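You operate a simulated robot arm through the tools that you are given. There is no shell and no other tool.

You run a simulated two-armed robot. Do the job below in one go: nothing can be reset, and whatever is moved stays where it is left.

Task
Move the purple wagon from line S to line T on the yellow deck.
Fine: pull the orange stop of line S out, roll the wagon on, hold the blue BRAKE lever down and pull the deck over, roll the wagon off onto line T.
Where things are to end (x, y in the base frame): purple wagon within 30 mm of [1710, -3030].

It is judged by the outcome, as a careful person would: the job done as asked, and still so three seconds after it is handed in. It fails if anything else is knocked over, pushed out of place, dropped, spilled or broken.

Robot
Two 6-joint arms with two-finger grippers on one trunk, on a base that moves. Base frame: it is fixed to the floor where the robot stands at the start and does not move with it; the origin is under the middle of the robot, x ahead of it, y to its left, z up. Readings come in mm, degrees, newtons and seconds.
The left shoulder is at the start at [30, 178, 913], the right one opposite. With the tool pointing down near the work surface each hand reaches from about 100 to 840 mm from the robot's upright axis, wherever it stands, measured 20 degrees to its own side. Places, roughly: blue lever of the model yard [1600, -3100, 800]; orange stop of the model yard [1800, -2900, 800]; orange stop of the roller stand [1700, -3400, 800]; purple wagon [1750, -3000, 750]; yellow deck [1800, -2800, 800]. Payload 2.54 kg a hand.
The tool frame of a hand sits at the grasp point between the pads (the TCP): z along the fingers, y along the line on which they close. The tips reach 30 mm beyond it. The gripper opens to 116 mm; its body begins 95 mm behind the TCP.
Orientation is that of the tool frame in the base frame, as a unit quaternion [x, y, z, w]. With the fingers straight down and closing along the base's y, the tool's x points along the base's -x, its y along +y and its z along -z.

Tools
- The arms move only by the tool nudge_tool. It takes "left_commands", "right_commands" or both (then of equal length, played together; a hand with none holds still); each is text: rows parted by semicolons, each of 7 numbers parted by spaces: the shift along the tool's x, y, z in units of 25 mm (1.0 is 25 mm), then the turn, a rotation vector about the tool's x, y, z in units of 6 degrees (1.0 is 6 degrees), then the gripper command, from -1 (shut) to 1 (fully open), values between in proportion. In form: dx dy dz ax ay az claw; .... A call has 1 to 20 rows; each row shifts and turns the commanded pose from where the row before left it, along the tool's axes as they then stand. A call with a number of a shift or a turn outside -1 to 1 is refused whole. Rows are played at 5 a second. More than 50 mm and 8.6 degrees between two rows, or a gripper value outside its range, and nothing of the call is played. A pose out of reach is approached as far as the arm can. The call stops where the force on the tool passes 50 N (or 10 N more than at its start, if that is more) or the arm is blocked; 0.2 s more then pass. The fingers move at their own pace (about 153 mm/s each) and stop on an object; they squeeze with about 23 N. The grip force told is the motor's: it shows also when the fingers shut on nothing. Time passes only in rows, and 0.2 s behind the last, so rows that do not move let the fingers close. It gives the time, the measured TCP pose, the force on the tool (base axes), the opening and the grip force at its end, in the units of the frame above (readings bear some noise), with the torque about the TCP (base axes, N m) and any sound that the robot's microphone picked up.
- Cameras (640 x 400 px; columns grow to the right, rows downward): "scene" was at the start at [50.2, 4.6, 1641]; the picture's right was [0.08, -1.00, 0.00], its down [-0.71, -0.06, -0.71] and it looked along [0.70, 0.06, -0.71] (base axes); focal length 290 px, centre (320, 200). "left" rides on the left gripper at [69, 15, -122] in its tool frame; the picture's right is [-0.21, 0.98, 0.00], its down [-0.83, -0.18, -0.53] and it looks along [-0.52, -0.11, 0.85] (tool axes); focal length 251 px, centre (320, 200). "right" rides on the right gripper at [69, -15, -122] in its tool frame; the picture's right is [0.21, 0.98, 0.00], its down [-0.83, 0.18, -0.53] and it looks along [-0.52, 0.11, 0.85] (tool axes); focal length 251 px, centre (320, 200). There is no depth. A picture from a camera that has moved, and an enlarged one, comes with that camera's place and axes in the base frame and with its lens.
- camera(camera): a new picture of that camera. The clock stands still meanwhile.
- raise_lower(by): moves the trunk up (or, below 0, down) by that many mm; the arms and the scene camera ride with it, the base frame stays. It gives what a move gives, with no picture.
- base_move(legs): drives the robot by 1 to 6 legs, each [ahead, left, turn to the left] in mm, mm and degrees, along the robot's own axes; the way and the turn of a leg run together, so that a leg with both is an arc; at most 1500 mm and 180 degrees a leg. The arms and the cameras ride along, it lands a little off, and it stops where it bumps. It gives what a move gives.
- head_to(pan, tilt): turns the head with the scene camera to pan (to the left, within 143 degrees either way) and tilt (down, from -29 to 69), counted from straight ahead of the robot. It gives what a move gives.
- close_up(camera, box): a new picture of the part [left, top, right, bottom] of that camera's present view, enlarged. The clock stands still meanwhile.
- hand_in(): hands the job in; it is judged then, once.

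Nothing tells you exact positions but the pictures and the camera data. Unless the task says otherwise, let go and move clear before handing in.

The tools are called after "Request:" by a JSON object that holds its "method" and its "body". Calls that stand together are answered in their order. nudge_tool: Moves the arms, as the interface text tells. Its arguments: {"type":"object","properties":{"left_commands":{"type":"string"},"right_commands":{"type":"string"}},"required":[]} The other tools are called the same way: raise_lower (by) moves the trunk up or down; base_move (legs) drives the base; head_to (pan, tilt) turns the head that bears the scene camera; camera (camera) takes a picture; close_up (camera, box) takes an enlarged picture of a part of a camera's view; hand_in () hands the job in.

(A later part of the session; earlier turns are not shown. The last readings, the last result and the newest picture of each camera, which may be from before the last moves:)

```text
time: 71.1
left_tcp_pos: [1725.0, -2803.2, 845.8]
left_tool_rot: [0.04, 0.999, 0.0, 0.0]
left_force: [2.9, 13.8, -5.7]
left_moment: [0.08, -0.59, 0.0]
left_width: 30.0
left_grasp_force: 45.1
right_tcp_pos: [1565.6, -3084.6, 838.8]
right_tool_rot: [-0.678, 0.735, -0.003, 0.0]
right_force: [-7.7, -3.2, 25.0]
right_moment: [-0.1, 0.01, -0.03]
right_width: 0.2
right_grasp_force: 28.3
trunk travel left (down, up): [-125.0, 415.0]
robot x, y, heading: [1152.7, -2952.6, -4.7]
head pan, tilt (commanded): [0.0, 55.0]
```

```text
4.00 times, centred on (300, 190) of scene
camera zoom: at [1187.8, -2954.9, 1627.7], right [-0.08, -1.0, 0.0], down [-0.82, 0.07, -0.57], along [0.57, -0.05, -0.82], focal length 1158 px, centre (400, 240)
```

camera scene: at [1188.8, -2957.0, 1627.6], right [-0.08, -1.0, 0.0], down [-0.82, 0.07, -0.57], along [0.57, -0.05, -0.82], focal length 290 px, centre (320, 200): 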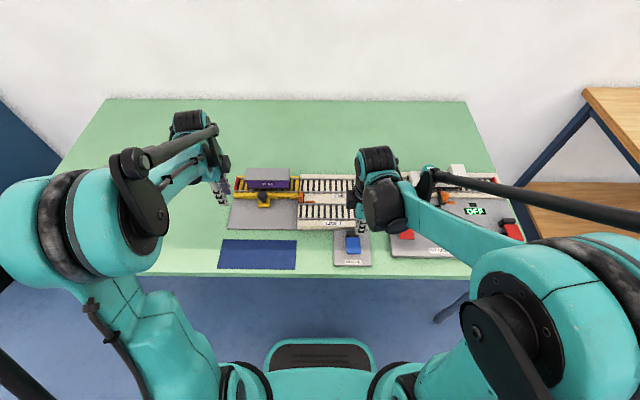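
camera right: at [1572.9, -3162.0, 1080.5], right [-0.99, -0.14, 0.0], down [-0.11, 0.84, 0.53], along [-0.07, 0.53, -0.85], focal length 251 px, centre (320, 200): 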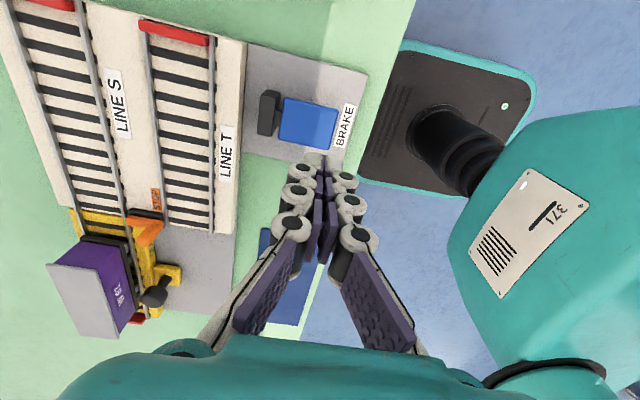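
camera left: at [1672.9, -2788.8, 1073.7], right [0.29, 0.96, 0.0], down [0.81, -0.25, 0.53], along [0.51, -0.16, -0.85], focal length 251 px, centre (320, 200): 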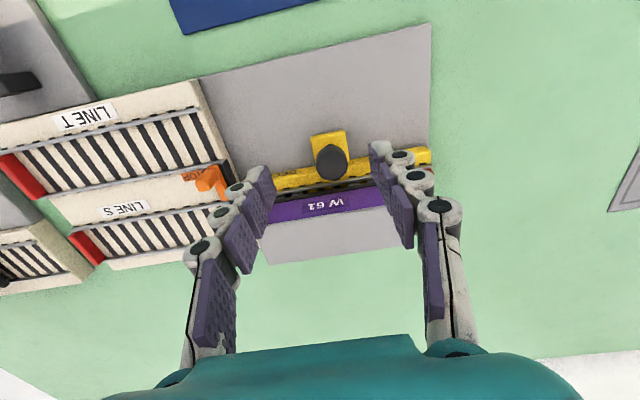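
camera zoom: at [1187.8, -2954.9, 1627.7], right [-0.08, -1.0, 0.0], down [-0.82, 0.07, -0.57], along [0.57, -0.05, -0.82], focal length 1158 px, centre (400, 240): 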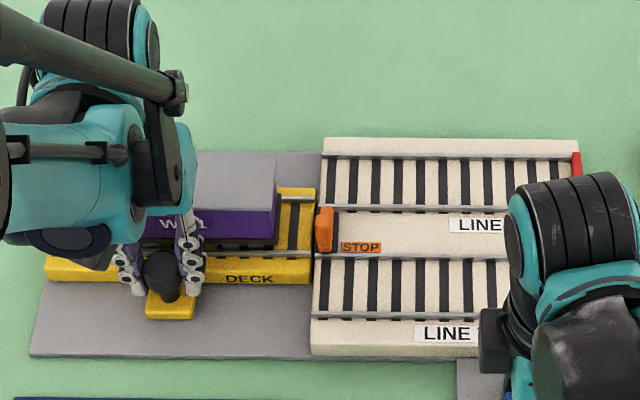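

The deck is about half over; a sideways force of 14 N is building on the knob, so my pull is slightly off its slide axis. I correct with a small shift to the left and go on.

Request:
{"method": "nudge_tool", "body": {"left_commands": "0 0.05 0 0 0 0 -1; 0.1 0.007 0 0 0 0 -1; 0.15 0.007 0 0 0 0 -1; 0.15 0.007 0 0 0 0 -1; 0.15 0.007 0 0 0 0 -1; 0.15 0.007 0 0 0 0 -1; 0.15 0.007 0 0 0 0 -1; 0.15 0.007 0 0 0 0 -1; 0.1 0.005 0 0 0 0 -1", "right_commands": "0 0 0 0 0 0 -1; 0 0 0 0 0 0 -1; 0 0 0 0 0 0 -1; 0 0 0 0 0 0 -1; 0 0 0 0 0 0 -1; 0 0 0 0 0 0 -1; 0 0 0 0 0 0 -1; 0 0 0 0 0 0 -1; 0 0 0 0 0 0 -1"}}

Request:
{"method": "close_up", "body": {"camera": "scene", "box": [220, 140, 380, 240]}}

```text
time: 73.1
left_tcp_pos: [1698.0, -2800.8, 845.4]
left_tool_rot: [0.04, 0.999, -0.001, 0.0]
left_force: [-0.6, -13.1, -0.1]
left_moment: [-0.3, 0.08, -0.02]
left_width: 30.1
left_grasp_force: 44.9
right_tcp_pos: [1564.8, -3084.1, 837.9]
right_tool_rot: [-0.677, 0.736, -0.002, 0.0]
right_force: [-4.0, 9.2, 25.2]
right_moment: [0.26, -0.06, 0.06]
right_width: 0.1
right_grasp_force: 29.5
trunk travel left (down, up): [-125.0, 415.0]
robot x, y, heading: [1149.9, -2952.1, -4.6]
head pan, tilt (commanded): [0.0, 55.0]
```

```text
4.00 times, centred on (300, 190) of scene
camera zoom: at [1187.4, -2956.8, 1627.6], right [-0.08, -1.0, 0.0], down [-0.82, 0.07, -0.57], along [0.57, -0.05, -0.82], focal length 1158 px, centre (400, 240)
```

zoom: 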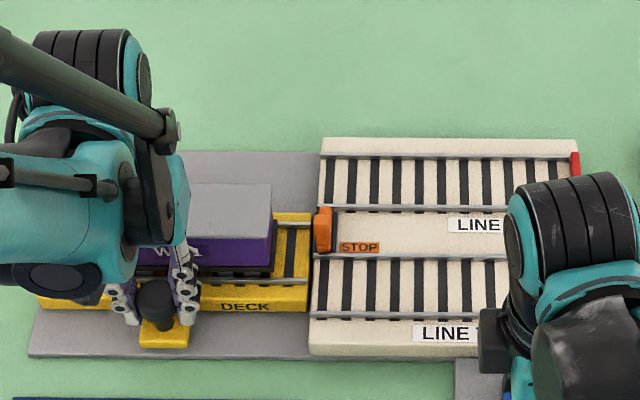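

Now the sideways force is the other way; I shift back 1 mm and pull straight another 24 mm, then check alignment with line T.

Request:
{"method": "nudge_tool", "body": {"left_commands": "0 -0.04 0 0 0 0 -1; 0.12 0 0 0 0 0 -1; 0.14 0 0 0 0 0 -1; 0.14 0 0 0 0 0 -1; 0.14 0 0 0 0 0 -1; 0.14 0 0 0 0 0 -1; 0.14 0 0 0 0 0 -1; 0.12 0 0 0 0 0 -1; 0 0 0 0 0 0 -1", "right_commands": "0 0 0 0 0 0 -1; 0 0 0 0 0 0 -1; 0 0 0 0 0 0 -1; 0 0 0 0 0 0 -1; 0 0 0 0 0 0 -1; 0 0 0 0 0 0 -1; 0 0 0 0 0 0 -1; 0 0 0 0 0 0 -1; 0 0 0 0 0 0 -1"}}

Request:
{"method": "close_up", "body": {"camera": "scene", "box": [220, 150, 380, 250]}}

Request:
{"method": "close_up", "body": {"camera": "scene", "box": [270, 180, 334, 230]}}

```text
time: 75.1
left_tcp_pos: [1675.4, -2799.2, 845.8]
left_tool_rot: [0.039, 0.999, 0.0, -0.001]
left_force: [-0.6, -1.0, -16.3]
left_moment: [-0.05, -0.1, 0.07]
left_width: 30.1
left_grasp_force: 45.1
right_tcp_pos: [1565.3, -3086.0, 838.0]
right_tool_rot: [-0.677, 0.736, -0.001, 0.0]
right_force: [-9.9, -4.3, 28.6]
right_moment: [-0.15, 0.04, -0.05]
right_width: 0.0
right_grasp_force: 28.8
trunk travel left (down, up): [-125.0, 415.0]
robot x, y, heading: [1147.0, -2953.9, -4.7]
head pan, tilt (commanded): [0.0, 55.0]
```

```text
4.00 times, centred on (300, 200) of scene
camera zoom: at [1187.8, -2956.4, 1627.6], right [-0.08, -1.0, 0.0], down [-0.82, 0.07, -0.57], along [0.57, -0.05, -0.82], focal length 1158 px, centre (400, 200)
```

zoom: 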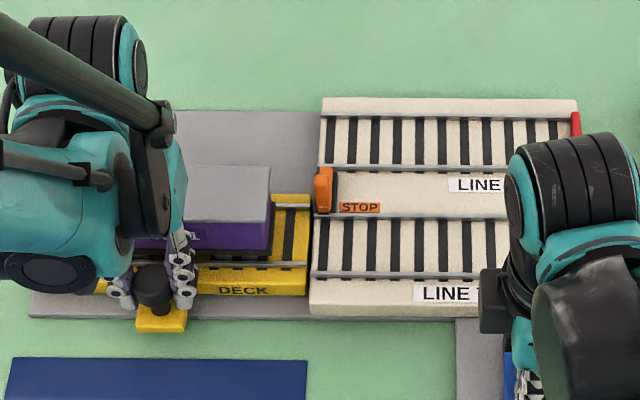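

```text
8.00 times, centred on (302, 205) of scene
camera zoom: at [1187.8, -2956.4, 1627.6], right [-0.08, -1.0, 0.0], down [-0.82, 0.07, -0.57], along [0.57, -0.05, -0.82], focal length 2317 px, centre (464, 160)
```

zoom: 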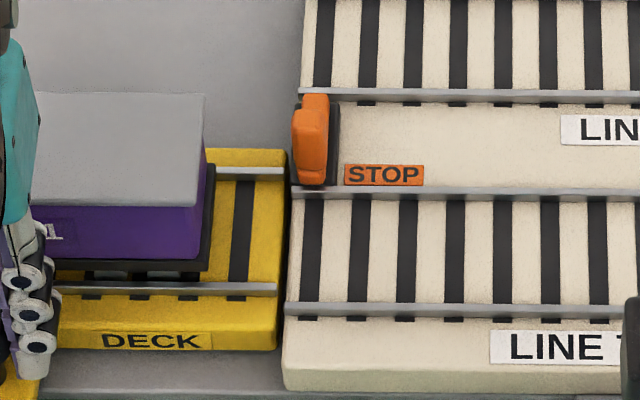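

About 11 mm remain until the deck's rails meet line T's. I pull in finer steps.

Request:
{"method": "nudge_tool", "body": {"left_commands": "0 0 0.04 0 0 0 -1; 0.08 0 0 0 0 0 -1; 0.08 0 0 0 0 0 -1; 0.08 0 0 0 0 0 -1; 0.08 0 0 0 0 0 -1; 0 0 0 0 0 0 -1", "right_commands": "0 0 0 0 0 0 -1; 0 0 0 0 0 0 -1; 0 0 0 0 0 0 -1; 0 0 0 0 0 0 -1; 0 0 0 0 0 0 -1; 0 0 0 0 0 0 -1"}}

Request:
{"method": "close_up", "body": {"camera": "scene", "box": [270, 180, 334, 230]}}

```text
time: 76.5
left_tcp_pos: [1667.3, -2799.2, 845.3]
left_tool_rot: [0.039, 0.999, 0.0, 0.0]
left_force: [1.9, 11.9, 11.0]
left_moment: [0.16, -0.51, 0.04]
left_width: 30.0
left_grasp_force: 45.2
right_tcp_pos: [1565.4, -3085.0, 838.4]
right_tool_rot: [-0.677, 0.736, -0.001, 0.0]
right_force: [-4.7, -7.4, 16.5]
right_moment: [-0.17, -0.01, -0.05]
right_width: 0.1
right_grasp_force: 28.9
trunk travel left (down, up): [-125.0, 415.0]
robot x, y, heading: [1149.1, -2952.3, -5.1]
head pan, tilt (commanded): [0.0, 55.0]
```

```text
8.00 times, centred on (302, 205) of scene
camera zoom: at [1187.2, -2955.6, 1627.7], right [-0.08, -1.0, 0.0], down [-0.82, 0.07, -0.57], along [0.57, -0.05, -0.82], focal length 2317 px, centre (464, 160)
```

zoom: 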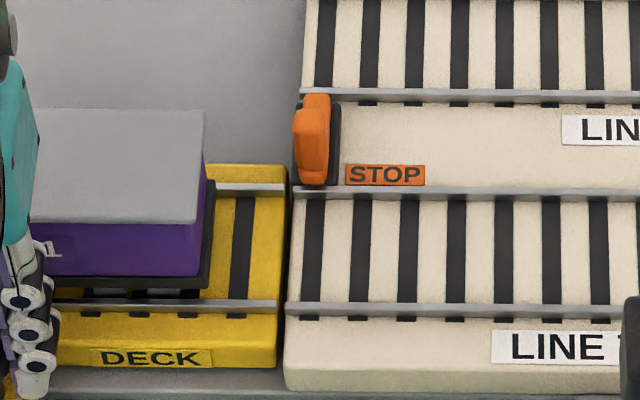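

Nearly aligned: about 2 mm to go. I pull the last bit.

Request:
{"method": "nudge_tool", "body": {"left_commands": "0.04 0 0 0 0 0 -1; 0.04 0 0 0 0 0 -1; 0 0 0 0 0 0 -1", "right_commands": "0 0 0 0 0 0 -1; 0 0 0 0 0 0 -1; 0 0 0 0 0 0 -1"}}

Request:
{"method": "close_up", "body": {"camera": "scene", "box": [270, 180, 334, 230]}}

```text
time: 77.3
left_tcp_pos: [1666.1, -2797.2, 845.0]
left_tool_rot: [0.04, 0.999, -0.001, 0.002]
left_force: [13.8, 12.4, 5.7]
left_moment: [0.17, -0.4, -0.03]
left_width: 30.3
left_grasp_force: 45.4
right_tcp_pos: [1564.1, -3084.1, 837.9]
right_tool_rot: [-0.677, 0.736, -0.001, -0.001]
right_force: [-8.6, -2.5, 23.9]
right_moment: [-0.1, 0.02, -0.02]
right_width: 0.0
right_grasp_force: 28.3
trunk travel left (down, up): [-125.0, 415.0]
robot x, y, heading: [1152.1, -2953.6, -4.8]
head pan, tilt (commanded): [0.0, 55.0]
```

```text
8.00 times, centred on (302, 205) of scene
camera zoom: at [1188.2, -2955.0, 1627.7], right [-0.08, -1.0, 0.0], down [-0.82, 0.07, -0.57], along [0.57, -0.05, -0.82], focal length 2317 px, centre (464, 160)
```

zoom: 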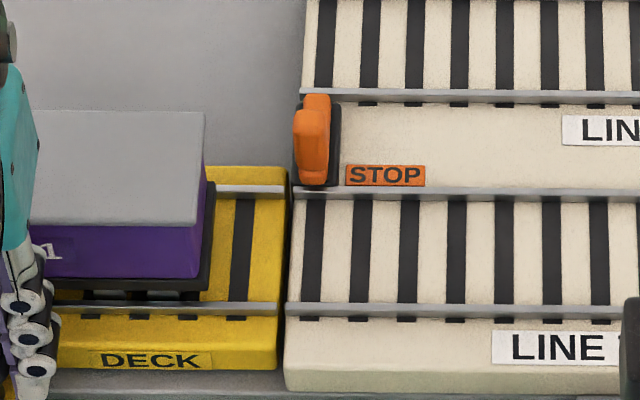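

The pull now meets a firm end (14 N), and the rails look in line. I enlarge the joint to confirm.

Request:
{"method": "close_up", "body": {"camera": "scene", "box": [290, 196, 322, 222]}}

Request:
{"method": "camera", "body": {"camera": "right"}}

```text
15.38 times, centred on (306, 209) of scene
camera zoom: at [1188.2, -2955.0, 1627.7], right [-0.08, -1.0, 0.0], down [-0.82, 0.07, -0.57], along [0.57, -0.05, -0.82], focal length 4455 px, centre (535, 62)
```

zoom: 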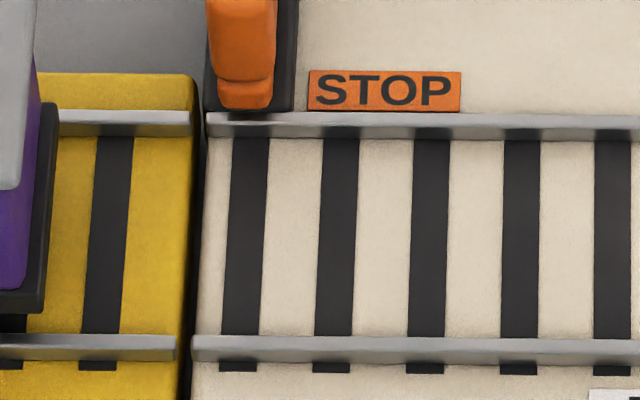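

```text
taken
camera right: at [1575.1, -3153.1, 960.5], right [-0.99, -0.13, 0.0], down [-0.11, 0.84, 0.53], along [-0.07, 0.53, -0.85], focal length 251 px, centre (320, 200)
```

right: 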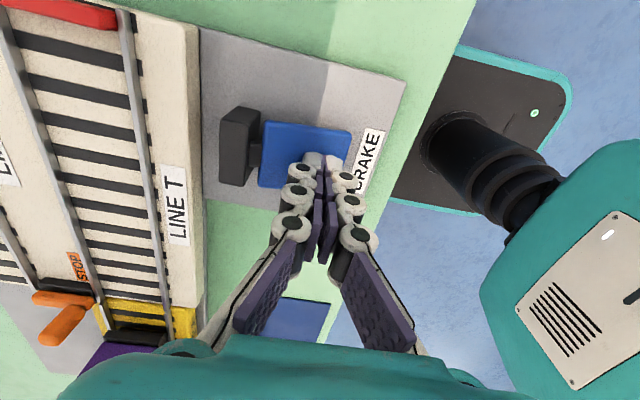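

The rails meet to within about half a millimetre. I release the lever by lifting the right hand while the left still holds the deck.

Request:
{"method": "nudge_tool", "body": {"right_commands": "0 0 -0.2 0 0 0 -1; 0 0 -0.3 0 0 0 -1; 0 0 -0.4 0 0 0 -1; 0 0 -0.6 0 0 0 -1; 0 0 -0.9 0 0 0 -1; 0 0 -0.9 0 0 0 -1; 0 0 -0.9 0 0 0 -1; 0 0 -0.9 0 0 0 -1"}}

Request:
{"method": "close_up", "body": {"camera": "scene", "box": [290, 196, 322, 222]}}

Request:
{"method": "close_up", "body": {"camera": "right", "box": [220, 60, 400, 170]}}

```text
time: 79.1
left_tcp_pos: [1665.9, -2798.7, 843.9]
left_tool_rot: [0.04, 0.999, -0.001, -0.002]
left_force: [-0.8, 11.9, -2.0]
left_moment: [0.12, 0.62, 0.0]
left_width: 30.2
left_grasp_force: 45.3
right_tcp_pos: [1567.1, -3084.8, 965.4]
right_tool_rot: [-0.678, 0.735, -0.002, 0.0]
right_force: [-0.4, 0.6, 0.3]
right_moment: [0.0, -0.02, -0.01]
right_width: 0.0
right_grasp_force: 28.6
trunk travel left (down, up): [-125.0, 415.0]
robot x, y, heading: [1146.2, -2953.8, -4.4]
head pan, tilt (commanded): [0.0, 55.0]
```

```text
15.38 times, centred on (306, 209) of scene
camera zoom: at [1189.9, -2955.2, 1627.5], right [-0.08, -1.0, 0.0], down [-0.82, 0.07, -0.57], along [0.57, -0.05, -0.82], focal length 4455 px, centre (535, 62)
```

zoom: 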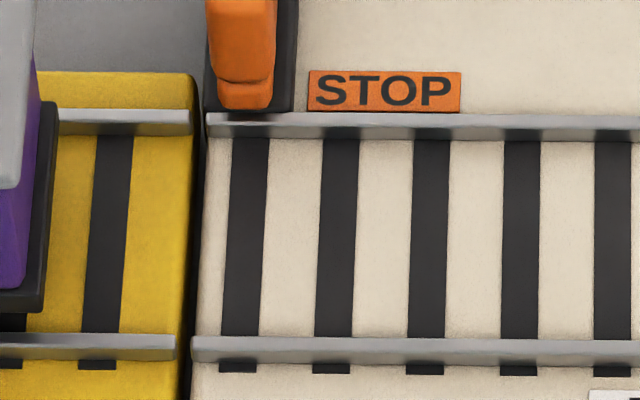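

```text
3.56 times, centred on (310, 115) of right
camera zoom: at [1576.4, -3153.2, 1087.4], right [-0.99, -0.13, 0.0], down [-0.11, 0.84, 0.53], along [-0.07, 0.53, -0.85], focal length 894 px, centre (356, 502)
```

zoom: 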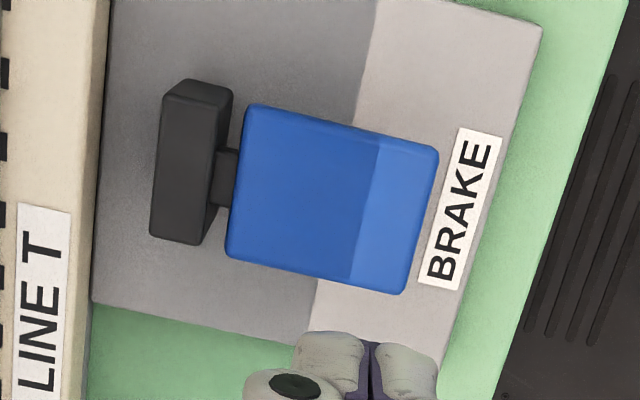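

The lever has sprung back up and the deck has stayed in line. I open the left hand, lift it off the knob, and draw the right hand back out of the way.

Request:
{"method": "nudge_tool", "body": {"left_commands": "0 0 0 0 0 0 -0.4; 0 0 0 0 0 0 0.1; 0 0 0 0 0 0 0.1; 0 0 -0.5 0 0 0 0.1; 0 0 -0.8 0 0 0 0.1; 0 0 -0.8 0 0 0 0.1; 0 0 -0.8 0 0 0 0.1; 0 0 -0.8 0 0 0 0.1; 0 0 -0.8 0 0 0 0.1", "right_commands": "0 0 0 0 0 0 -1; 0 0 0 0 0 0 -1; 0 0 0 0 0 0 -1; 0.7 0.7 -0.5 0 0 0 -1; 0.7 0.7 -0.5 0 0 0 -1; 0.7 0.7 -0.5 0 0 0 -1; 0.7 0.7 -0.5 0 0 0 -1; 0.7 0.7 -0.5 0 0 0 -1; 0.7 0.7 -0.5 0 0 0 -1"}}

Request:
{"method": "close_up", "body": {"camera": "scene", "box": [220, 150, 380, 250]}}

Request:
{"method": "camera", "body": {"camera": "left"}}

```text
time: 81.1
left_tcp_pos: [1665.9, -2798.1, 956.4]
left_tool_rot: [0.041, 0.999, 0.0, 0.0]
left_force: [-1.0, 0.7, -0.8]
left_moment: [0.0, -0.04, 0.0]
left_width: 63.8
left_grasp_force: 0.1
right_tcp_pos: [1452.1, -3181.4, 1040.2]
right_tool_rot: [-0.678, 0.735, -0.002, 0.0]
right_force: [-1.6, 0.2, 0.0]
right_moment: [-0.01, -0.02, -0.03]
right_width: 0.0
right_grasp_force: 28.6
trunk travel left (down, up): [-125.0, 415.0]
robot x, y, heading: [1150.5, -2951.7, -4.5]
head pan, tilt (commanded): [0.0, 55.0]
```

```text
4.00 times, centred on (300, 200) of scene
camera zoom: at [1188.1, -2956.8, 1627.6], right [-0.08, -1.0, 0.0], down [-0.82, 0.07, -0.57], along [0.57, -0.05, -0.82], focal length 1158 px, centre (400, 200)
```

zoom: 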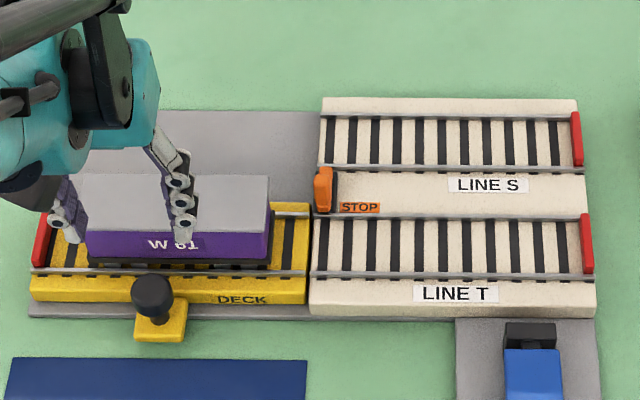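

```text
taken
camera left: at [1599.3, -2777.8, 1078.9], right [0.29, 0.96, 0.0], down [0.81, -0.25, 0.53], along [0.51, -0.16, -0.85], focal length 251 px, centre (320, 200)
```

left: 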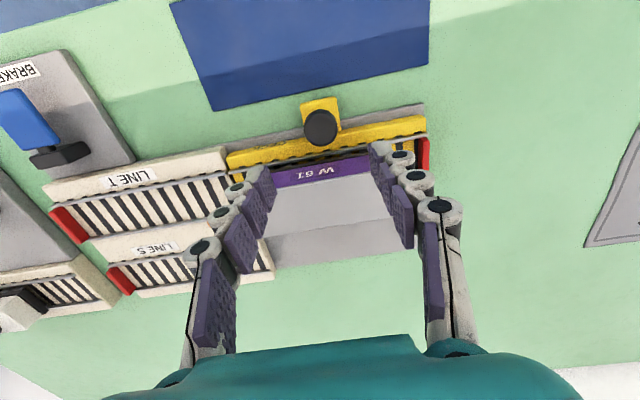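

The deck with the wagon now lines up with line T. I take the left hand up to the wagon's left end, turning it 90° and closing the fingers, to push the wagon to the right.

Request:
{"method": "nudge_tool", "body": {"left_commands": "-0.47 0.87 0 0 0 0 0.1; -0.47 0.87 0 0 0 0 0.1; -0.47 0.87 0 0 0 0 0.1; -0.47 0.87 0 0 0 0 0.1; 0 0 0 0 0 1 -0.5; 0 0 0 0 0 1 -1; 0 0 0 0 0 1 -1; 0 0 0 0 0 1 -1; 0 0 0 0 0 1 -1; 0 0 0 0 0 1 -1; 0 0 0 0 0 1 -1; 0 0 0 0 0 1 -1; 0 0 0 0 0 1 -1; 0 0 0 0 0 1 -1; 0 0 0 0 0 1 -1; 0 0 0 0 0 1 -1; 0 0 0 0 0 1 -1; 0 0 0 0 0 1 -1; 0 0 0 0 0 1 -1"}}

Request:
{"method": "camera", "body": {"camera": "left"}}

Request:
{"method": "close_up", "body": {"camera": "left", "box": [220, 70, 420, 195]}}

Request:
{"method": "close_up", "body": {"camera": "scene", "box": [200, 140, 328, 220]}}

```text
time: 85.1
left_tcp_pos: [1720.3, -2715.6, 956.5]
left_tool_rot: [0.735, 0.678, 0.0, 0.0]
left_force: [0.4, 0.3, -0.7]
left_moment: [0.01, -0.04, 0.0]
left_width: 0.0
left_grasp_force: 23.3
right_tcp_pos: [1453.0, -3181.3, 1039.7]
right_tool_rot: [-0.678, 0.735, -0.002, 0.0]
right_force: [0.0, -0.5, -0.4]
right_moment: [-0.01, 0.01, 0.0]
right_width: 0.0
right_grasp_force: 28.7
trunk travel left (down, up): [-125.0, 415.0]
robot x, y, heading: [1152.6, -2949.6, -4.6]
head pan, tilt (commanded): [0.0, 55.0]
```

```text
taken
camera left: at [1742.5, -2647.4, 1077.8], right [0.96, -0.29, 0.0], down [-0.25, -0.81, 0.53], along [-0.16, -0.51, -0.84], focal length 251 px, centre (320, 200)
```

left: 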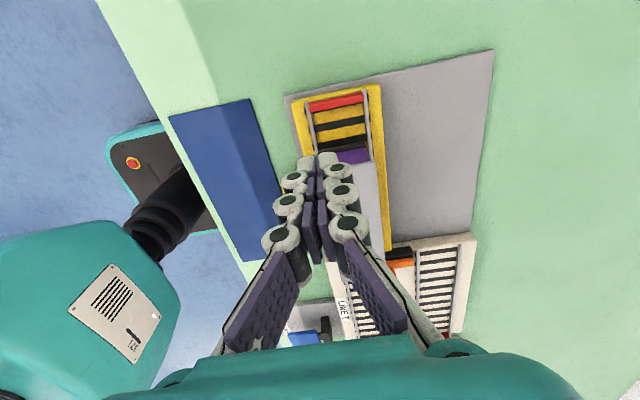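

```text
3.20 times, centred on (320, 132) of left
camera zoom: at [1742.5, -2647.4, 1077.8], right [0.96, -0.29, 0.0], down [-0.25, -0.81, 0.53], along [-0.16, -0.51, -0.84], focal length 805 px, centre (320, 416)
```

zoom: 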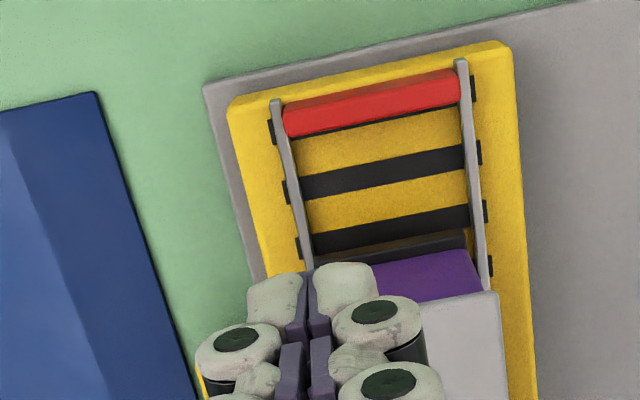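

```text
5.00 times, centred on (264, 180) of scene
camera zoom: at [1189.7, -2956.8, 1627.6], right [-0.08, -1.0, 0.0], down [-0.82, 0.07, -0.57], along [0.57, -0.05, -0.82], focal length 1448 px, centre (600, 300)
```

zoom: 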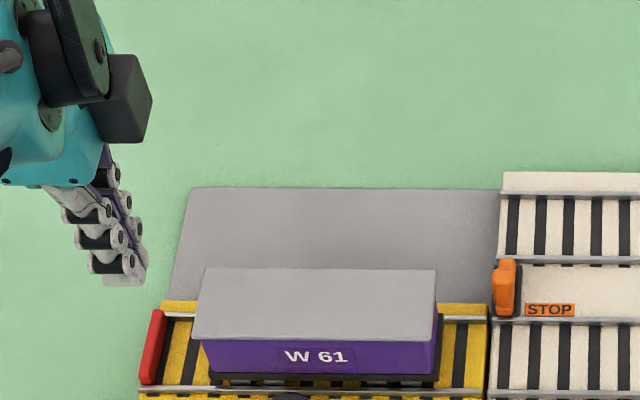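

The left end of the wagon is at y≈-2748 and the deck's red buffer at y≈-2706, with the track centre at x≈1740. I place the closed fingers over that gap and descend part way.

Request:
{"method": "nudge_tool", "body": {"left_commands": "-0.216 0.413 0 0 0 0 -1; -0.216 0.413 0 0 0 0 -1; 0 0 0.7 0 0 0 -1; 0 0 0.7 0 0 0 -1; 0 0 0.6 0 0 0 -1"}}

Request:
{"method": "close_up", "body": {"camera": "left", "box": [220, 70, 420, 195]}}

Request:
{"method": "close_up", "body": {"camera": "scene", "box": [200, 150, 328, 230]}}

```text
time: 86.3
left_tcp_pos: [1740.8, -2727.0, 905.7]
left_tool_rot: [0.735, 0.678, -0.001, 0.0]
left_force: [0.4, 0.2, 0.3]
left_moment: [0.02, 0.04, -0.02]
left_width: 0.0
left_grasp_force: 22.7
right_tcp_pos: [1453.5, -3180.4, 1040.3]
right_tool_rot: [-0.678, 0.735, -0.001, 0.001]
right_force: [-0.1, 0.5, 0.0]
right_moment: [-0.03, 0.0, 0.02]
right_width: 0.0
right_grasp_force: 28.9
trunk travel left (down, up): [-125.0, 415.0]
robot x, y, heading: [1147.7, -2953.1, -4.4]
head pan, tilt (commanded): [0.0, 55.0]
```

```text
3.20 times, centred on (320, 132) of left
camera zoom: at [1763.3, -2659.3, 1027.5], right [0.96, -0.29, 0.0], down [-0.25, -0.81, 0.53], along [-0.16, -0.51, -0.84], focal length 805 px, centre (320, 416)
```

zoom: 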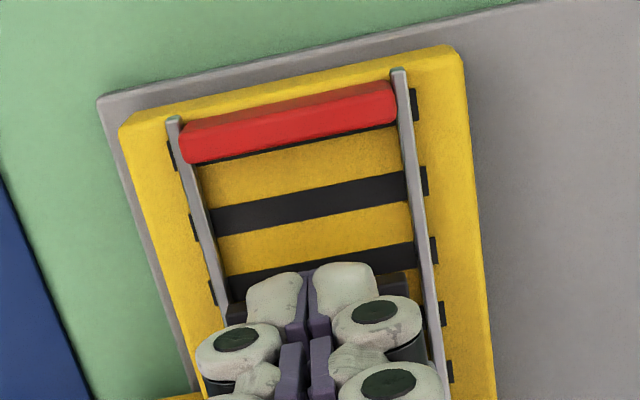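

```text
5.00 times, centred on (264, 190) of scene
camera zoom: at [1190.1, -2956.6, 1627.5], right [-0.08, -1.0, 0.0], down [-0.82, 0.07, -0.57], along [0.57, -0.05, -0.82], focal length 1448 px, centre (600, 250)
```

zoom: 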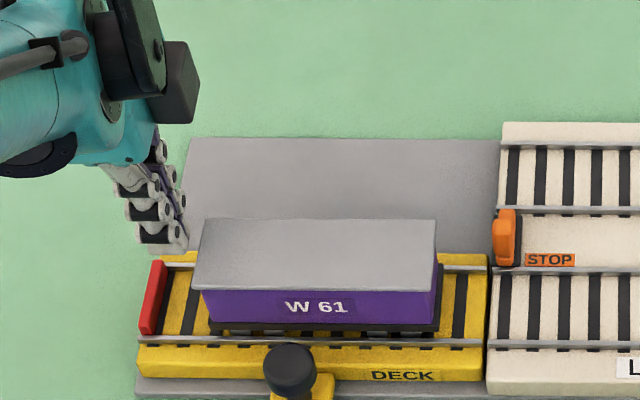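

The gap is there but the fingers sit a little near the wagon's roof edge. I shift 5 mm toward the buffer and then go down to push height.

Request:
{"method": "nudge_tool", "body": {"left_commands": "0.2 0 0 0 0 0 -1; 0 0 0.5 0 0 0 -1; 0 0 0.5 0 0 0 -1; 0 0 0.4 0 0 0 -1; 0 0 0.34 0 0 0 -1"}}

Request:
{"method": "close_up", "body": {"camera": "scene", "box": [200, 150, 328, 230]}}

Request:
{"method": "close_up", "body": {"camera": "left", "box": [220, 70, 420, 195]}}

```text
time: 87.5
left_tcp_pos: [1740.5, -2724.0, 862.3]
left_tool_rot: [0.735, 0.678, -0.001, -0.001]
left_force: [0.3, -0.2, 0.6]
left_moment: [0.0, 0.0, -0.03]
left_width: 0.0
left_grasp_force: 23.0
right_tcp_pos: [1453.5, -3180.4, 1038.5]
right_tool_rot: [-0.678, 0.735, -0.002, 0.001]
right_force: [-0.8, -1.3, -0.5]
right_moment: [0.02, 0.01, -0.01]
right_width: 0.0
right_grasp_force: 28.2
trunk travel left (down, up): [-125.0, 415.0]
robot x, y, heading: [1146.7, -2950.7, -4.7]
head pan, tilt (commanded): [0.0, 55.0]
```

```text
5.00 times, centred on (264, 190) of scene
camera zoom: at [1190.0, -2956.7, 1627.6], right [-0.08, -1.0, 0.0], down [-0.82, 0.07, -0.57], along [0.57, -0.05, -0.82], focal length 1448 px, centre (600, 250)
```

zoom: 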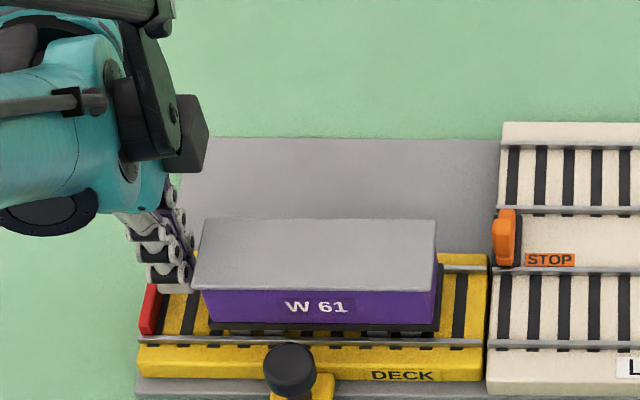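

```text
3.20 times, centred on (320, 132) of left
camera zoom: at [1763.2, -2654.7, 984.0], right [0.96, -0.29, 0.0], down [-0.25, -0.81, 0.53], along [-0.16, -0.51, -0.84], focal length 805 px, centre (320, 416)
```

zoom: 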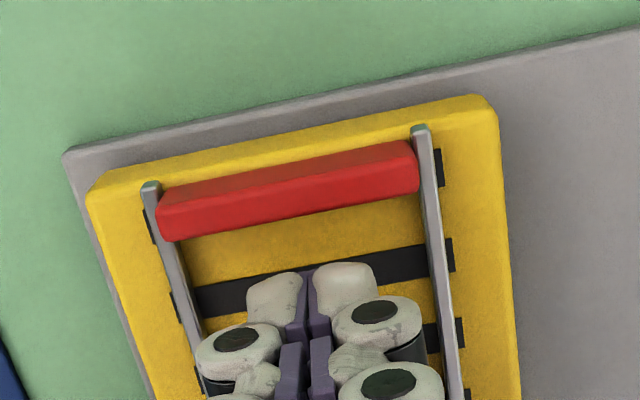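

The fingers are in the gap. Before pushing, I want to be sure the wagon will clear the withdrawn stop's upright beside line T, so I bring the right hand's camera over that spot for a look along the track.

Request:
{"method": "nudge_tool", "body": {"right_commands": "-0.696 -0.781 0.226 0 0 0 1; -0.696 -0.781 0.226 0 0 0 1; -0.696 -0.781 0.226 0 0 0 1; -0.696 -0.781 0.226 0 0 0 1; -0.696 -0.781 0.226 0 0 0 1; -0.696 -0.781 0.226 0 0 0 1; -0.696 -0.781 0.226 0 0 0 1; -0.696 -0.781 0.226 0 0 0 1; -0.696 -0.781 0.226 0 0 0 1; -0.696 -0.781 0.226 0 0 0 1; -0.696 -0.781 0.226 0 0 0 1; -0.696 -0.781 0.226 0 0 0 1; -0.696 -0.781 0.226 0 0 0 1; -0.696 -0.781 0.226 0 0 0 1"}}

Request:
{"method": "camera", "body": {"camera": "right"}}

Request:
{"method": "close_up", "body": {"camera": "right", "box": [240, 90, 400, 190]}}

```text
time: 90.5
left_tcp_pos: [1741.2, -2722.6, 861.2]
left_tool_rot: [0.735, 0.678, -0.002, -0.001]
left_force: [0.8, 0.3, 0.0]
left_moment: [0.01, 0.02, -0.01]
left_width: 0.0
left_grasp_force: 22.6
right_tcp_pos: [1745.8, -2959.3, 959.6]
right_tool_rot: [-0.678, 0.735, -0.001, 0.001]
right_force: [-0.7, 0.3, -0.7]
right_moment: [0.0, 0.08, 0.01]
right_width: 116.1
right_grasp_force: 0.0
trunk travel left (down, up): [-125.0, 415.0]
robot x, y, heading: [1152.2, -2950.0, -4.6]
head pan, tilt (commanded): [0.0, 55.0]
```

```text
taken
camera right: at [1756.6, -3028.9, 1082.1], right [-0.99, -0.13, 0.0], down [-0.11, 0.84, 0.53], along [-0.07, 0.53, -0.85], focal length 251 px, centre (320, 200)
```

right: 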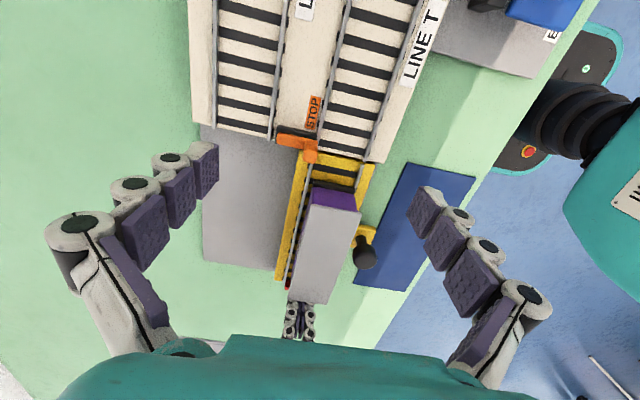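

```text
4.00 times, centred on (320, 140) of right
camera zoom: at [1756.6, -3028.9, 1082.1], right [-0.99, -0.13, 0.0], down [-0.11, 0.84, 0.53], along [-0.07, 0.53, -0.85], focal length 1006 px, centre (320, 440)
```

zoom: 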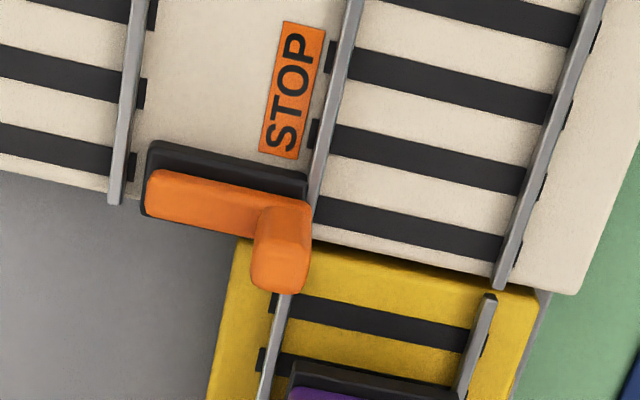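

From this view the withdrawn upright's near face is at x≈1748 and the wagon's far side will pass at x≈1744–1745: a narrow but real gap of about 3 mm. I take the right hand back out, and shift the pushing fingers 8 mm toward me so they too keep well clear of the upright.

Request:
{"method": "nudge_tool", "body": {"left_commands": "0 -0.16 0 0 0 0 -1; 0 -0.16 0 0 0 0 -1; 0 0 0 0 0 0 -1; 0 0 0 0 0 0 -1; 0 0 0 0 0 0 -1; 0 0 0 0 0 0 -1; 0 0 0 0 0 0 -1; 0 0 0 0 0 0 -1; 0 0 0 0 0 0 -1; 0 0 0 0 0 0 -1; 0 0 0 0 0 0 -1; 0 0 0 0 0 0 -1; 0 0 0 0 0 0 -1; 0 0 0 0 0 0 -1", "right_commands": "0.696 0.781 -0.226 0 0 0 0.5; 0.696 0.781 -0.226 0 0 0 0.5; 0.696 0.781 -0.226 0 0 0 0; 0.696 0.781 -0.226 0 0 0 0; 0.696 0.781 -0.226 0 0 0 0; 0.696 0.781 -0.226 0 0 0 0; 0.696 0.781 -0.226 0 0 0 0; 0.696 0.781 -0.226 0 0 0 0; 0.696 0.781 -0.226 0 0 0 0; 0.696 0.781 -0.226 0 0 0 0; 0.696 0.781 -0.226 0 0 0 0; 0.696 0.781 -0.226 0 0 0 0; 0.696 0.781 -0.226 0 0 0 0; 0.696 0.781 -0.226 0 0 0 0"}}

Request:
{"method": "close_up", "body": {"camera": "scene", "box": [220, 150, 380, 250]}}

```text
time: 93.5
left_tcp_pos: [1731.4, -2721.7, 862.8]
left_tool_rot: [0.735, 0.678, 0.0, -0.001]
left_force: [-0.3, 0.2, 0.0]
left_moment: [-0.03, -0.03, 0.0]
left_width: 0.0
left_grasp_force: 22.9
right_tcp_pos: [1451.4, -3179.7, 1041.2]
right_tool_rot: [-0.677, 0.736, -0.001, 0.0]
right_force: [-0.2, -0.4, 0.1]
right_moment: [-0.03, -0.01, 0.04]
right_width: 58.1
right_grasp_force: 0.0
trunk travel left (down, up): [-125.0, 415.0]
robot x, y, heading: [1144.4, -2951.1, -4.9]
head pan, tilt (commanded): [0.0, 55.0]
```

```text
4.00 times, centred on (300, 200) of scene
camera zoom: at [1188.8, -2956.8, 1627.6], right [-0.08, -1.0, 0.0], down [-0.82, 0.07, -0.57], along [0.57, -0.05, -0.82], focal length 1158 px, centre (400, 200)
```

zoom: 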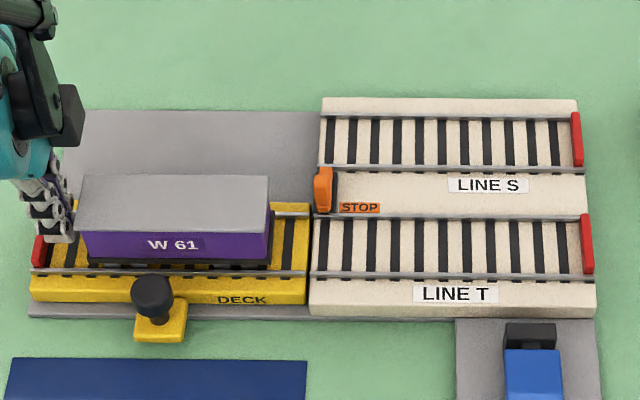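

The wagon, 140 mm long, is centred near y -2817 and needs to travel about 212 mm. I push gently to the right, pausing as its end reaches the stop's upright.

Request:
{"method": "nudge_tool", "body": {"left_commands": "-0.2 0 0 0 0 0 -1; -0.2 0 0 0 0 0 -1; -0.2 0 0 0 0 0 -1; -0.2 0 0 0 0 0 -1; -0.2 0 0 0 0 0 -1; -0.2 0 0 0 0 0 -1; -0.2 0 0 0 0 0 -1; -0.2 0 0 0 0 0 -1; -0.2 0 0 0 0 0 -1; -0.2 0 0 0 0 0 -1; -0.2 0 0 0 0 0 -1; -0.2 0 0 0 0 0 -1; -0.2 0 0 0 0 0 -1; -0.2 0 0 0 0 0 -1; -0.2 0 0 0 0 0 -1; -0.2 0 0 0 0 0 -1"}}

Request:
{"method": "close_up", "body": {"camera": "scene", "box": [220, 150, 380, 250]}}

Request:
{"method": "close_up", "body": {"camera": "scene", "box": [270, 180, 334, 220]}}

```text
time: 96.9
left_tcp_pos: [1727.0, -2801.8, 863.6]
left_tool_rot: [0.735, 0.678, -0.001, -0.001]
left_force: [0.9, 0.8, -0.6]
left_moment: [-0.04, 0.0, 0.0]
left_width: 0.0
left_grasp_force: 23.2
right_tcp_pos: [1454.1, -3182.0, 1040.3]
right_tool_rot: [-0.677, 0.736, -0.001, 0.0]
right_force: [-0.6, 0.4, -0.3]
right_moment: [-0.01, 0.0, 0.0]
right_width: 57.8
right_grasp_force: 0.1
trunk travel left (down, up): [-125.0, 415.0]
robot x, y, heading: [1148.3, -2953.7, -4.8]
head pan, tilt (commanded): [0.0, 55.0]
```

```text
4.00 times, centred on (300, 200) of scene
camera zoom: at [1189.7, -2956.9, 1627.6], right [-0.08, -1.0, 0.0], down [-0.82, 0.07, -0.57], along [0.57, -0.05, -0.82], focal length 1158 px, centre (400, 200)
```

zoom: 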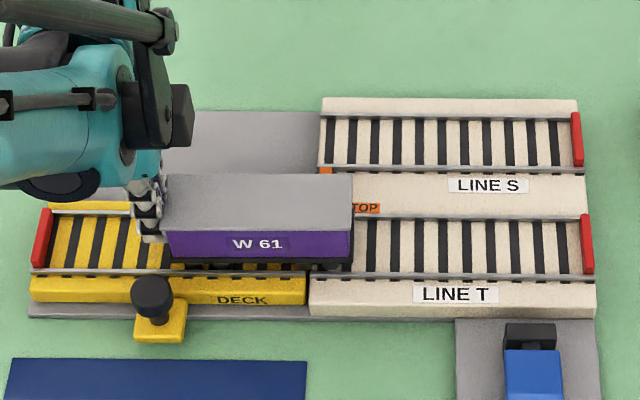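

```text
10.00 times, centred on (302, 200) of scene
camera zoom: at [1189.7, -2956.9, 1627.6], right [-0.08, -1.0, 0.0], down [-0.82, 0.07, -0.57], along [0.57, -0.05, -0.82], focal length 2896 px, centre (500, 200)
```

zoom: 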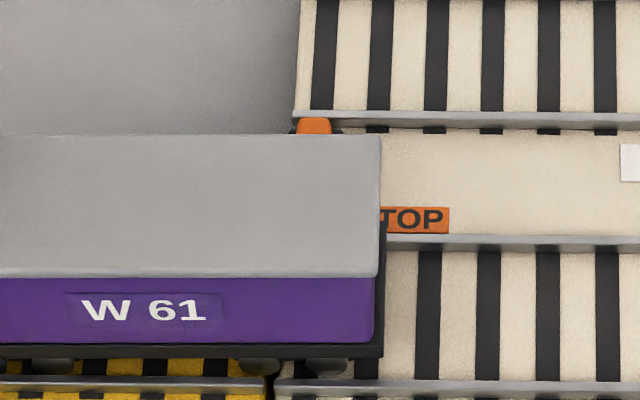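

It passed the stop and the deck joint without any resistance. I push another 100 mm.

Request:
{"method": "nudge_tool", "body": {"left_commands": "-0.2 0 0 0 0 0 -1; -0.2 0 0 0 0 0 -1; -0.2 0 0 0 0 0 -1; -0.2 0 0 0 0 0 -1; -0.2 0 0 0 0 0 -1; -0.2 0 0 0 0 0 -1; -0.2 0 0 0 0 0 -1; -0.2 0 0 0 0 0 -1; -0.2 0 0 0 0 0 -1; -0.2 0 0 0 0 0 -1; -0.2 0 0 0 0 0 -1; -0.2 0 0 0 0 0 -1; -0.2 0 0 0 0 0 -1; -0.2 0 0 0 0 0 -1; -0.2 0 0 0 0 0 -1; -0.2 0 0 0 0 0 -1; -0.2 0 0 0 0 0 -1; -0.2 0 0 0 0 0 -1; -0.2 0 0 0 0 0 -1; -0.2 0 0 0 0 0 -1"}}

Request:
{"method": "close_up", "body": {"camera": "scene", "box": [240, 150, 400, 250]}}

Request:
{"method": "camera", "body": {"camera": "left"}}

```text
time: 101.1
left_tcp_pos: [1717.3, -2901.8, 863.9]
left_tool_rot: [0.735, 0.678, -0.001, 0.0]
left_force: [0.4, -0.4, -0.7]
left_moment: [-0.06, -0.02, -0.03]
left_width: 0.0
left_grasp_force: 22.8
right_tcp_pos: [1450.2, -3180.6, 1039.4]
right_tool_rot: [-0.678, 0.735, -0.001, 0.0]
right_force: [0.5, 0.2, 1.1]
right_moment: [-0.03, 0.0, -0.03]
right_width: 58.2
right_grasp_force: 0.0
trunk travel left (down, up): [-125.0, 415.0]
robot x, y, heading: [1148.2, -2949.7, -4.9]
head pan, tilt (commanded): [0.0, 55.0]
```

```text
4.00 times, centred on (320, 200) of scene
camera zoom: at [1189.7, -2956.9, 1627.6], right [-0.08, -1.0, 0.0], down [-0.82, 0.07, -0.57], along [0.57, -0.05, -0.82], focal length 1158 px, centre (320, 200)
```

zoom: 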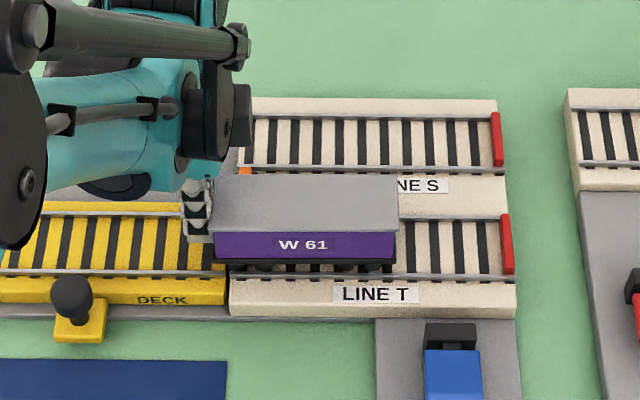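

```text
taken
camera left: at [1739.8, -2833.6, 985.2], right [0.96, -0.29, 0.0], down [-0.25, -0.81, 0.53], along [-0.16, -0.51, -0.85], focal length 251 px, centre (320, 200)
```

left: 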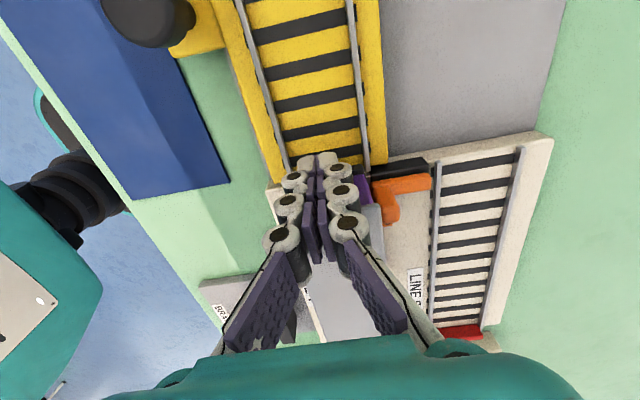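

The wagon is on line T, centred near y -2988; about 40 mm more brings it to -3029. I push the last stretch, slowing at the end.

Request:
{"method": "nudge_tool", "body": {"left_commands": "-0.2 0 0 0 0 0 -1; -0.2 0 0 0 0 0 -1; -0.2 0 0 0 0 0 -1; -0.2 0 0 0 0 0 -1; -0.2 0 0 0 0 0 -1; -0.2 0 0 0 0 0 -1; -0.16 0 0 0 0 0 -1; -0.12 0 0 0 0 0 -1; -0.08 0 0 0 0 0 -1; -0.04 0 0 0 0 0 -1; 0 0 0 0 0 0 -1"}}

Request:
{"method": "close_up", "body": {"camera": "scene", "box": [240, 150, 400, 250]}}

Request:
{"method": "close_up", "body": {"camera": "left", "box": [240, 100, 400, 200]}}

```text
time: 103.5
left_tcp_pos: [1713.5, -2941.0, 863.1]
left_tool_rot: [0.735, 0.678, 0.0, -0.001]
left_force: [-0.7, 0.3, -0.6]
left_moment: [-0.02, -0.02, 0.0]
left_width: 0.4
left_grasp_force: 22.8
right_tcp_pos: [1451.9, -3180.4, 1040.5]
right_tool_rot: [-0.678, 0.735, -0.001, 0.0]
right_force: [0.9, 0.2, -0.1]
right_moment: [0.0, 0.02, 0.01]
right_width: 58.0
right_grasp_force: 0.0
trunk travel left (down, up): [-125.0, 415.0]
robot x, y, heading: [1149.2, -2954.4, -4.9]
head pan, tilt (commanded): [0.0, 55.0]
```

```text
4.00 times, centred on (320, 200) of scene
camera zoom: at [1189.7, -2956.8, 1627.6], right [-0.08, -1.0, 0.0], down [-0.82, 0.07, -0.57], along [0.57, -0.05, -0.82], focal length 1158 px, centre (320, 200)
```

zoom: 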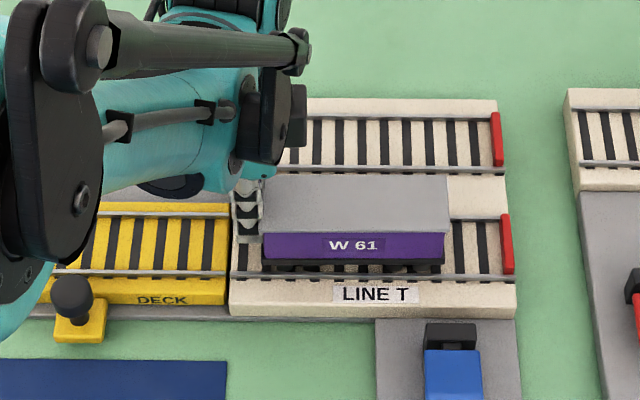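

```text
4.00 times, centred on (320, 150) of left
camera zoom: at [1736.7, -2873.1, 984.8], right [0.96, -0.29, 0.0], down [-0.25, -0.81, 0.53], along [-0.16, -0.51, -0.84], focal length 1006 px, centre (320, 400)
```

zoom: 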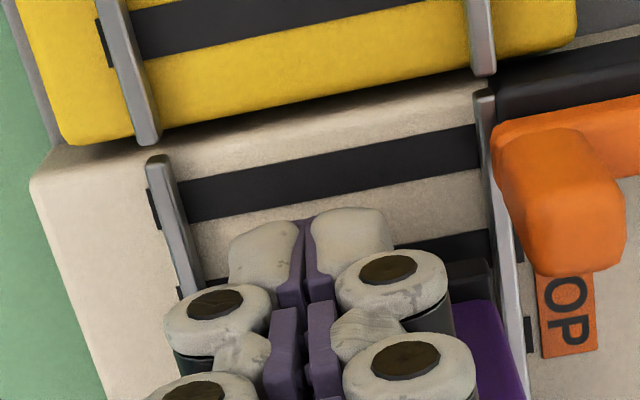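

The wagon is on line T, centred near [1711, -3029]. I draw the fingers back from it, lift clear, and check that it stays put.

Request:
{"method": "nudge_tool", "body": {"left_commands": "0.2 0 0 0 0 0 -1; 0.4 0 0 0 0 0 -1; 0.4 0 0 0 0 0 -1; 0 0 -0.6 0 0 0 -1; 0 0 -0.9 0 0 0 -1; 0 0 -0.9 0 0 0 -1; 0 0 -0.9 0 0 0 -1; 0 0 -0.9 0 0 0 -1; 0.8 -0.4 -0.4 0 0 0 -1; 0.8 -0.4 -0.4 0 0 0 -1; 0.8 -0.4 -0.4 0 0 0 -1; 0.8 -0.4 -0.4 0 0 0 -1; 0.8 -0.4 -0.4 0 0 0 -1; 0.8 -0.4 -0.4 0 0 0 -1; 0.8 -0.4 -0.4 0 0 0 -1; 0.8 -0.4 -0.4 0 0 0 -1"}}

Request:
{"method": "camera", "body": {"camera": "scene"}}

Request:
{"method": "close_up", "body": {"camera": "scene", "box": [220, 150, 380, 250]}}

Request:
{"method": "camera", "body": {"camera": "left"}}

Request:
{"method": "camera", "body": {"camera": "right"}}

```text
time: 106.9
left_tcp_pos: [1650.2, -2750.9, 1048.9]
left_tool_rot: [0.735, 0.678, -0.001, -0.001]
left_force: [-0.1, 0.3, 0.2]
left_moment: [-0.04, 0.02, 0.0]
left_width: 0.0
left_grasp_force: 23.2
right_tcp_pos: [1452.1, -3180.6, 1039.9]
right_tool_rot: [-0.677, 0.736, -0.001, 0.0]
right_force: [0.2, 0.3, -0.4]
right_moment: [-0.02, -0.02, 0.01]
right_width: 57.8
right_grasp_force: 0.1
trunk travel left (down, up): [-125.0, 415.0]
robot x, y, heading: [1145.5, -2951.3, -4.8]
head pan, tilt (commanded): [0.0, 55.0]
```

```text
taken
camera scene: at [1189.2, -2956.4, 1627.6], right [-0.08, -1.0, 0.0], down [-0.82, 0.07, -0.57], along [0.57, -0.05, -0.82], focal length 290 px, centre (320, 200)
```

scene: 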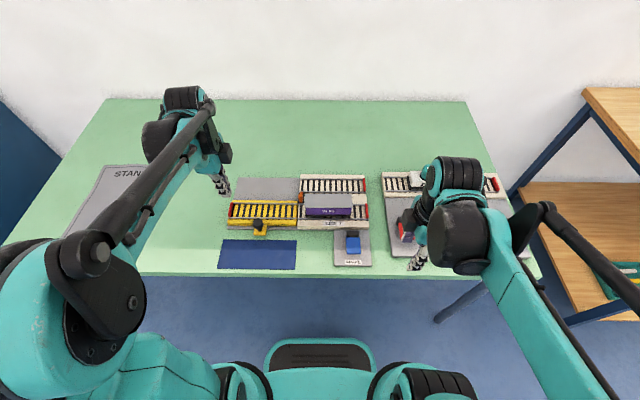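

```text
4.00 times, centred on (300, 200) of scene
camera zoom: at [1189.2, -2956.4, 1627.6], right [-0.08, -1.0, 0.0], down [-0.82, 0.07, -0.57], along [0.57, -0.05, -0.82], focal length 1158 px, centre (400, 200)
```

zoom: 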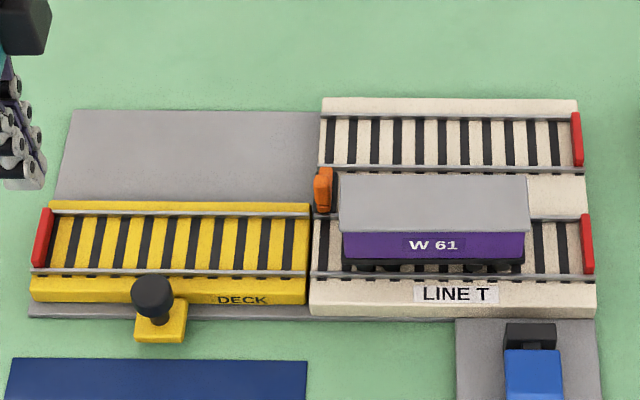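

```text
taken
camera left: at [1672.3, -2682.4, 1169.9], right [0.96, -0.29, 0.0], down [-0.25, -0.81, 0.53], along [-0.16, -0.51, -0.84], focal length 251 px, centre (320, 200)
```

left: 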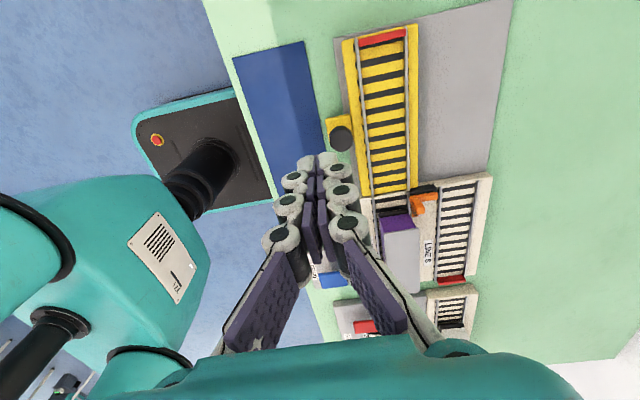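

```text
taken
camera right: at [1461.7, -3248.9, 1162.2], right [-0.99, -0.13, 0.0], down [-0.11, 0.84, 0.53], along [-0.07, 0.53, -0.85], focal length 251 px, centre (320, 200)
```

right: 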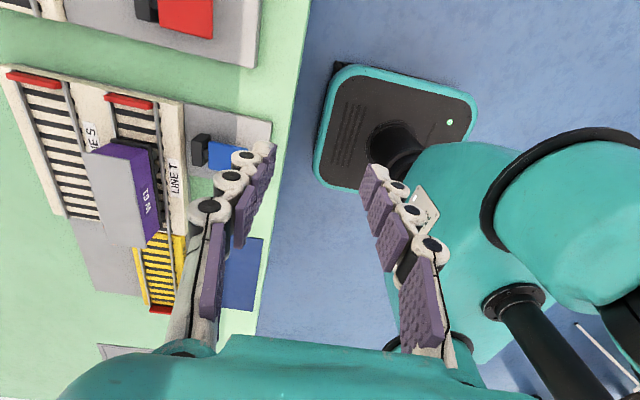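

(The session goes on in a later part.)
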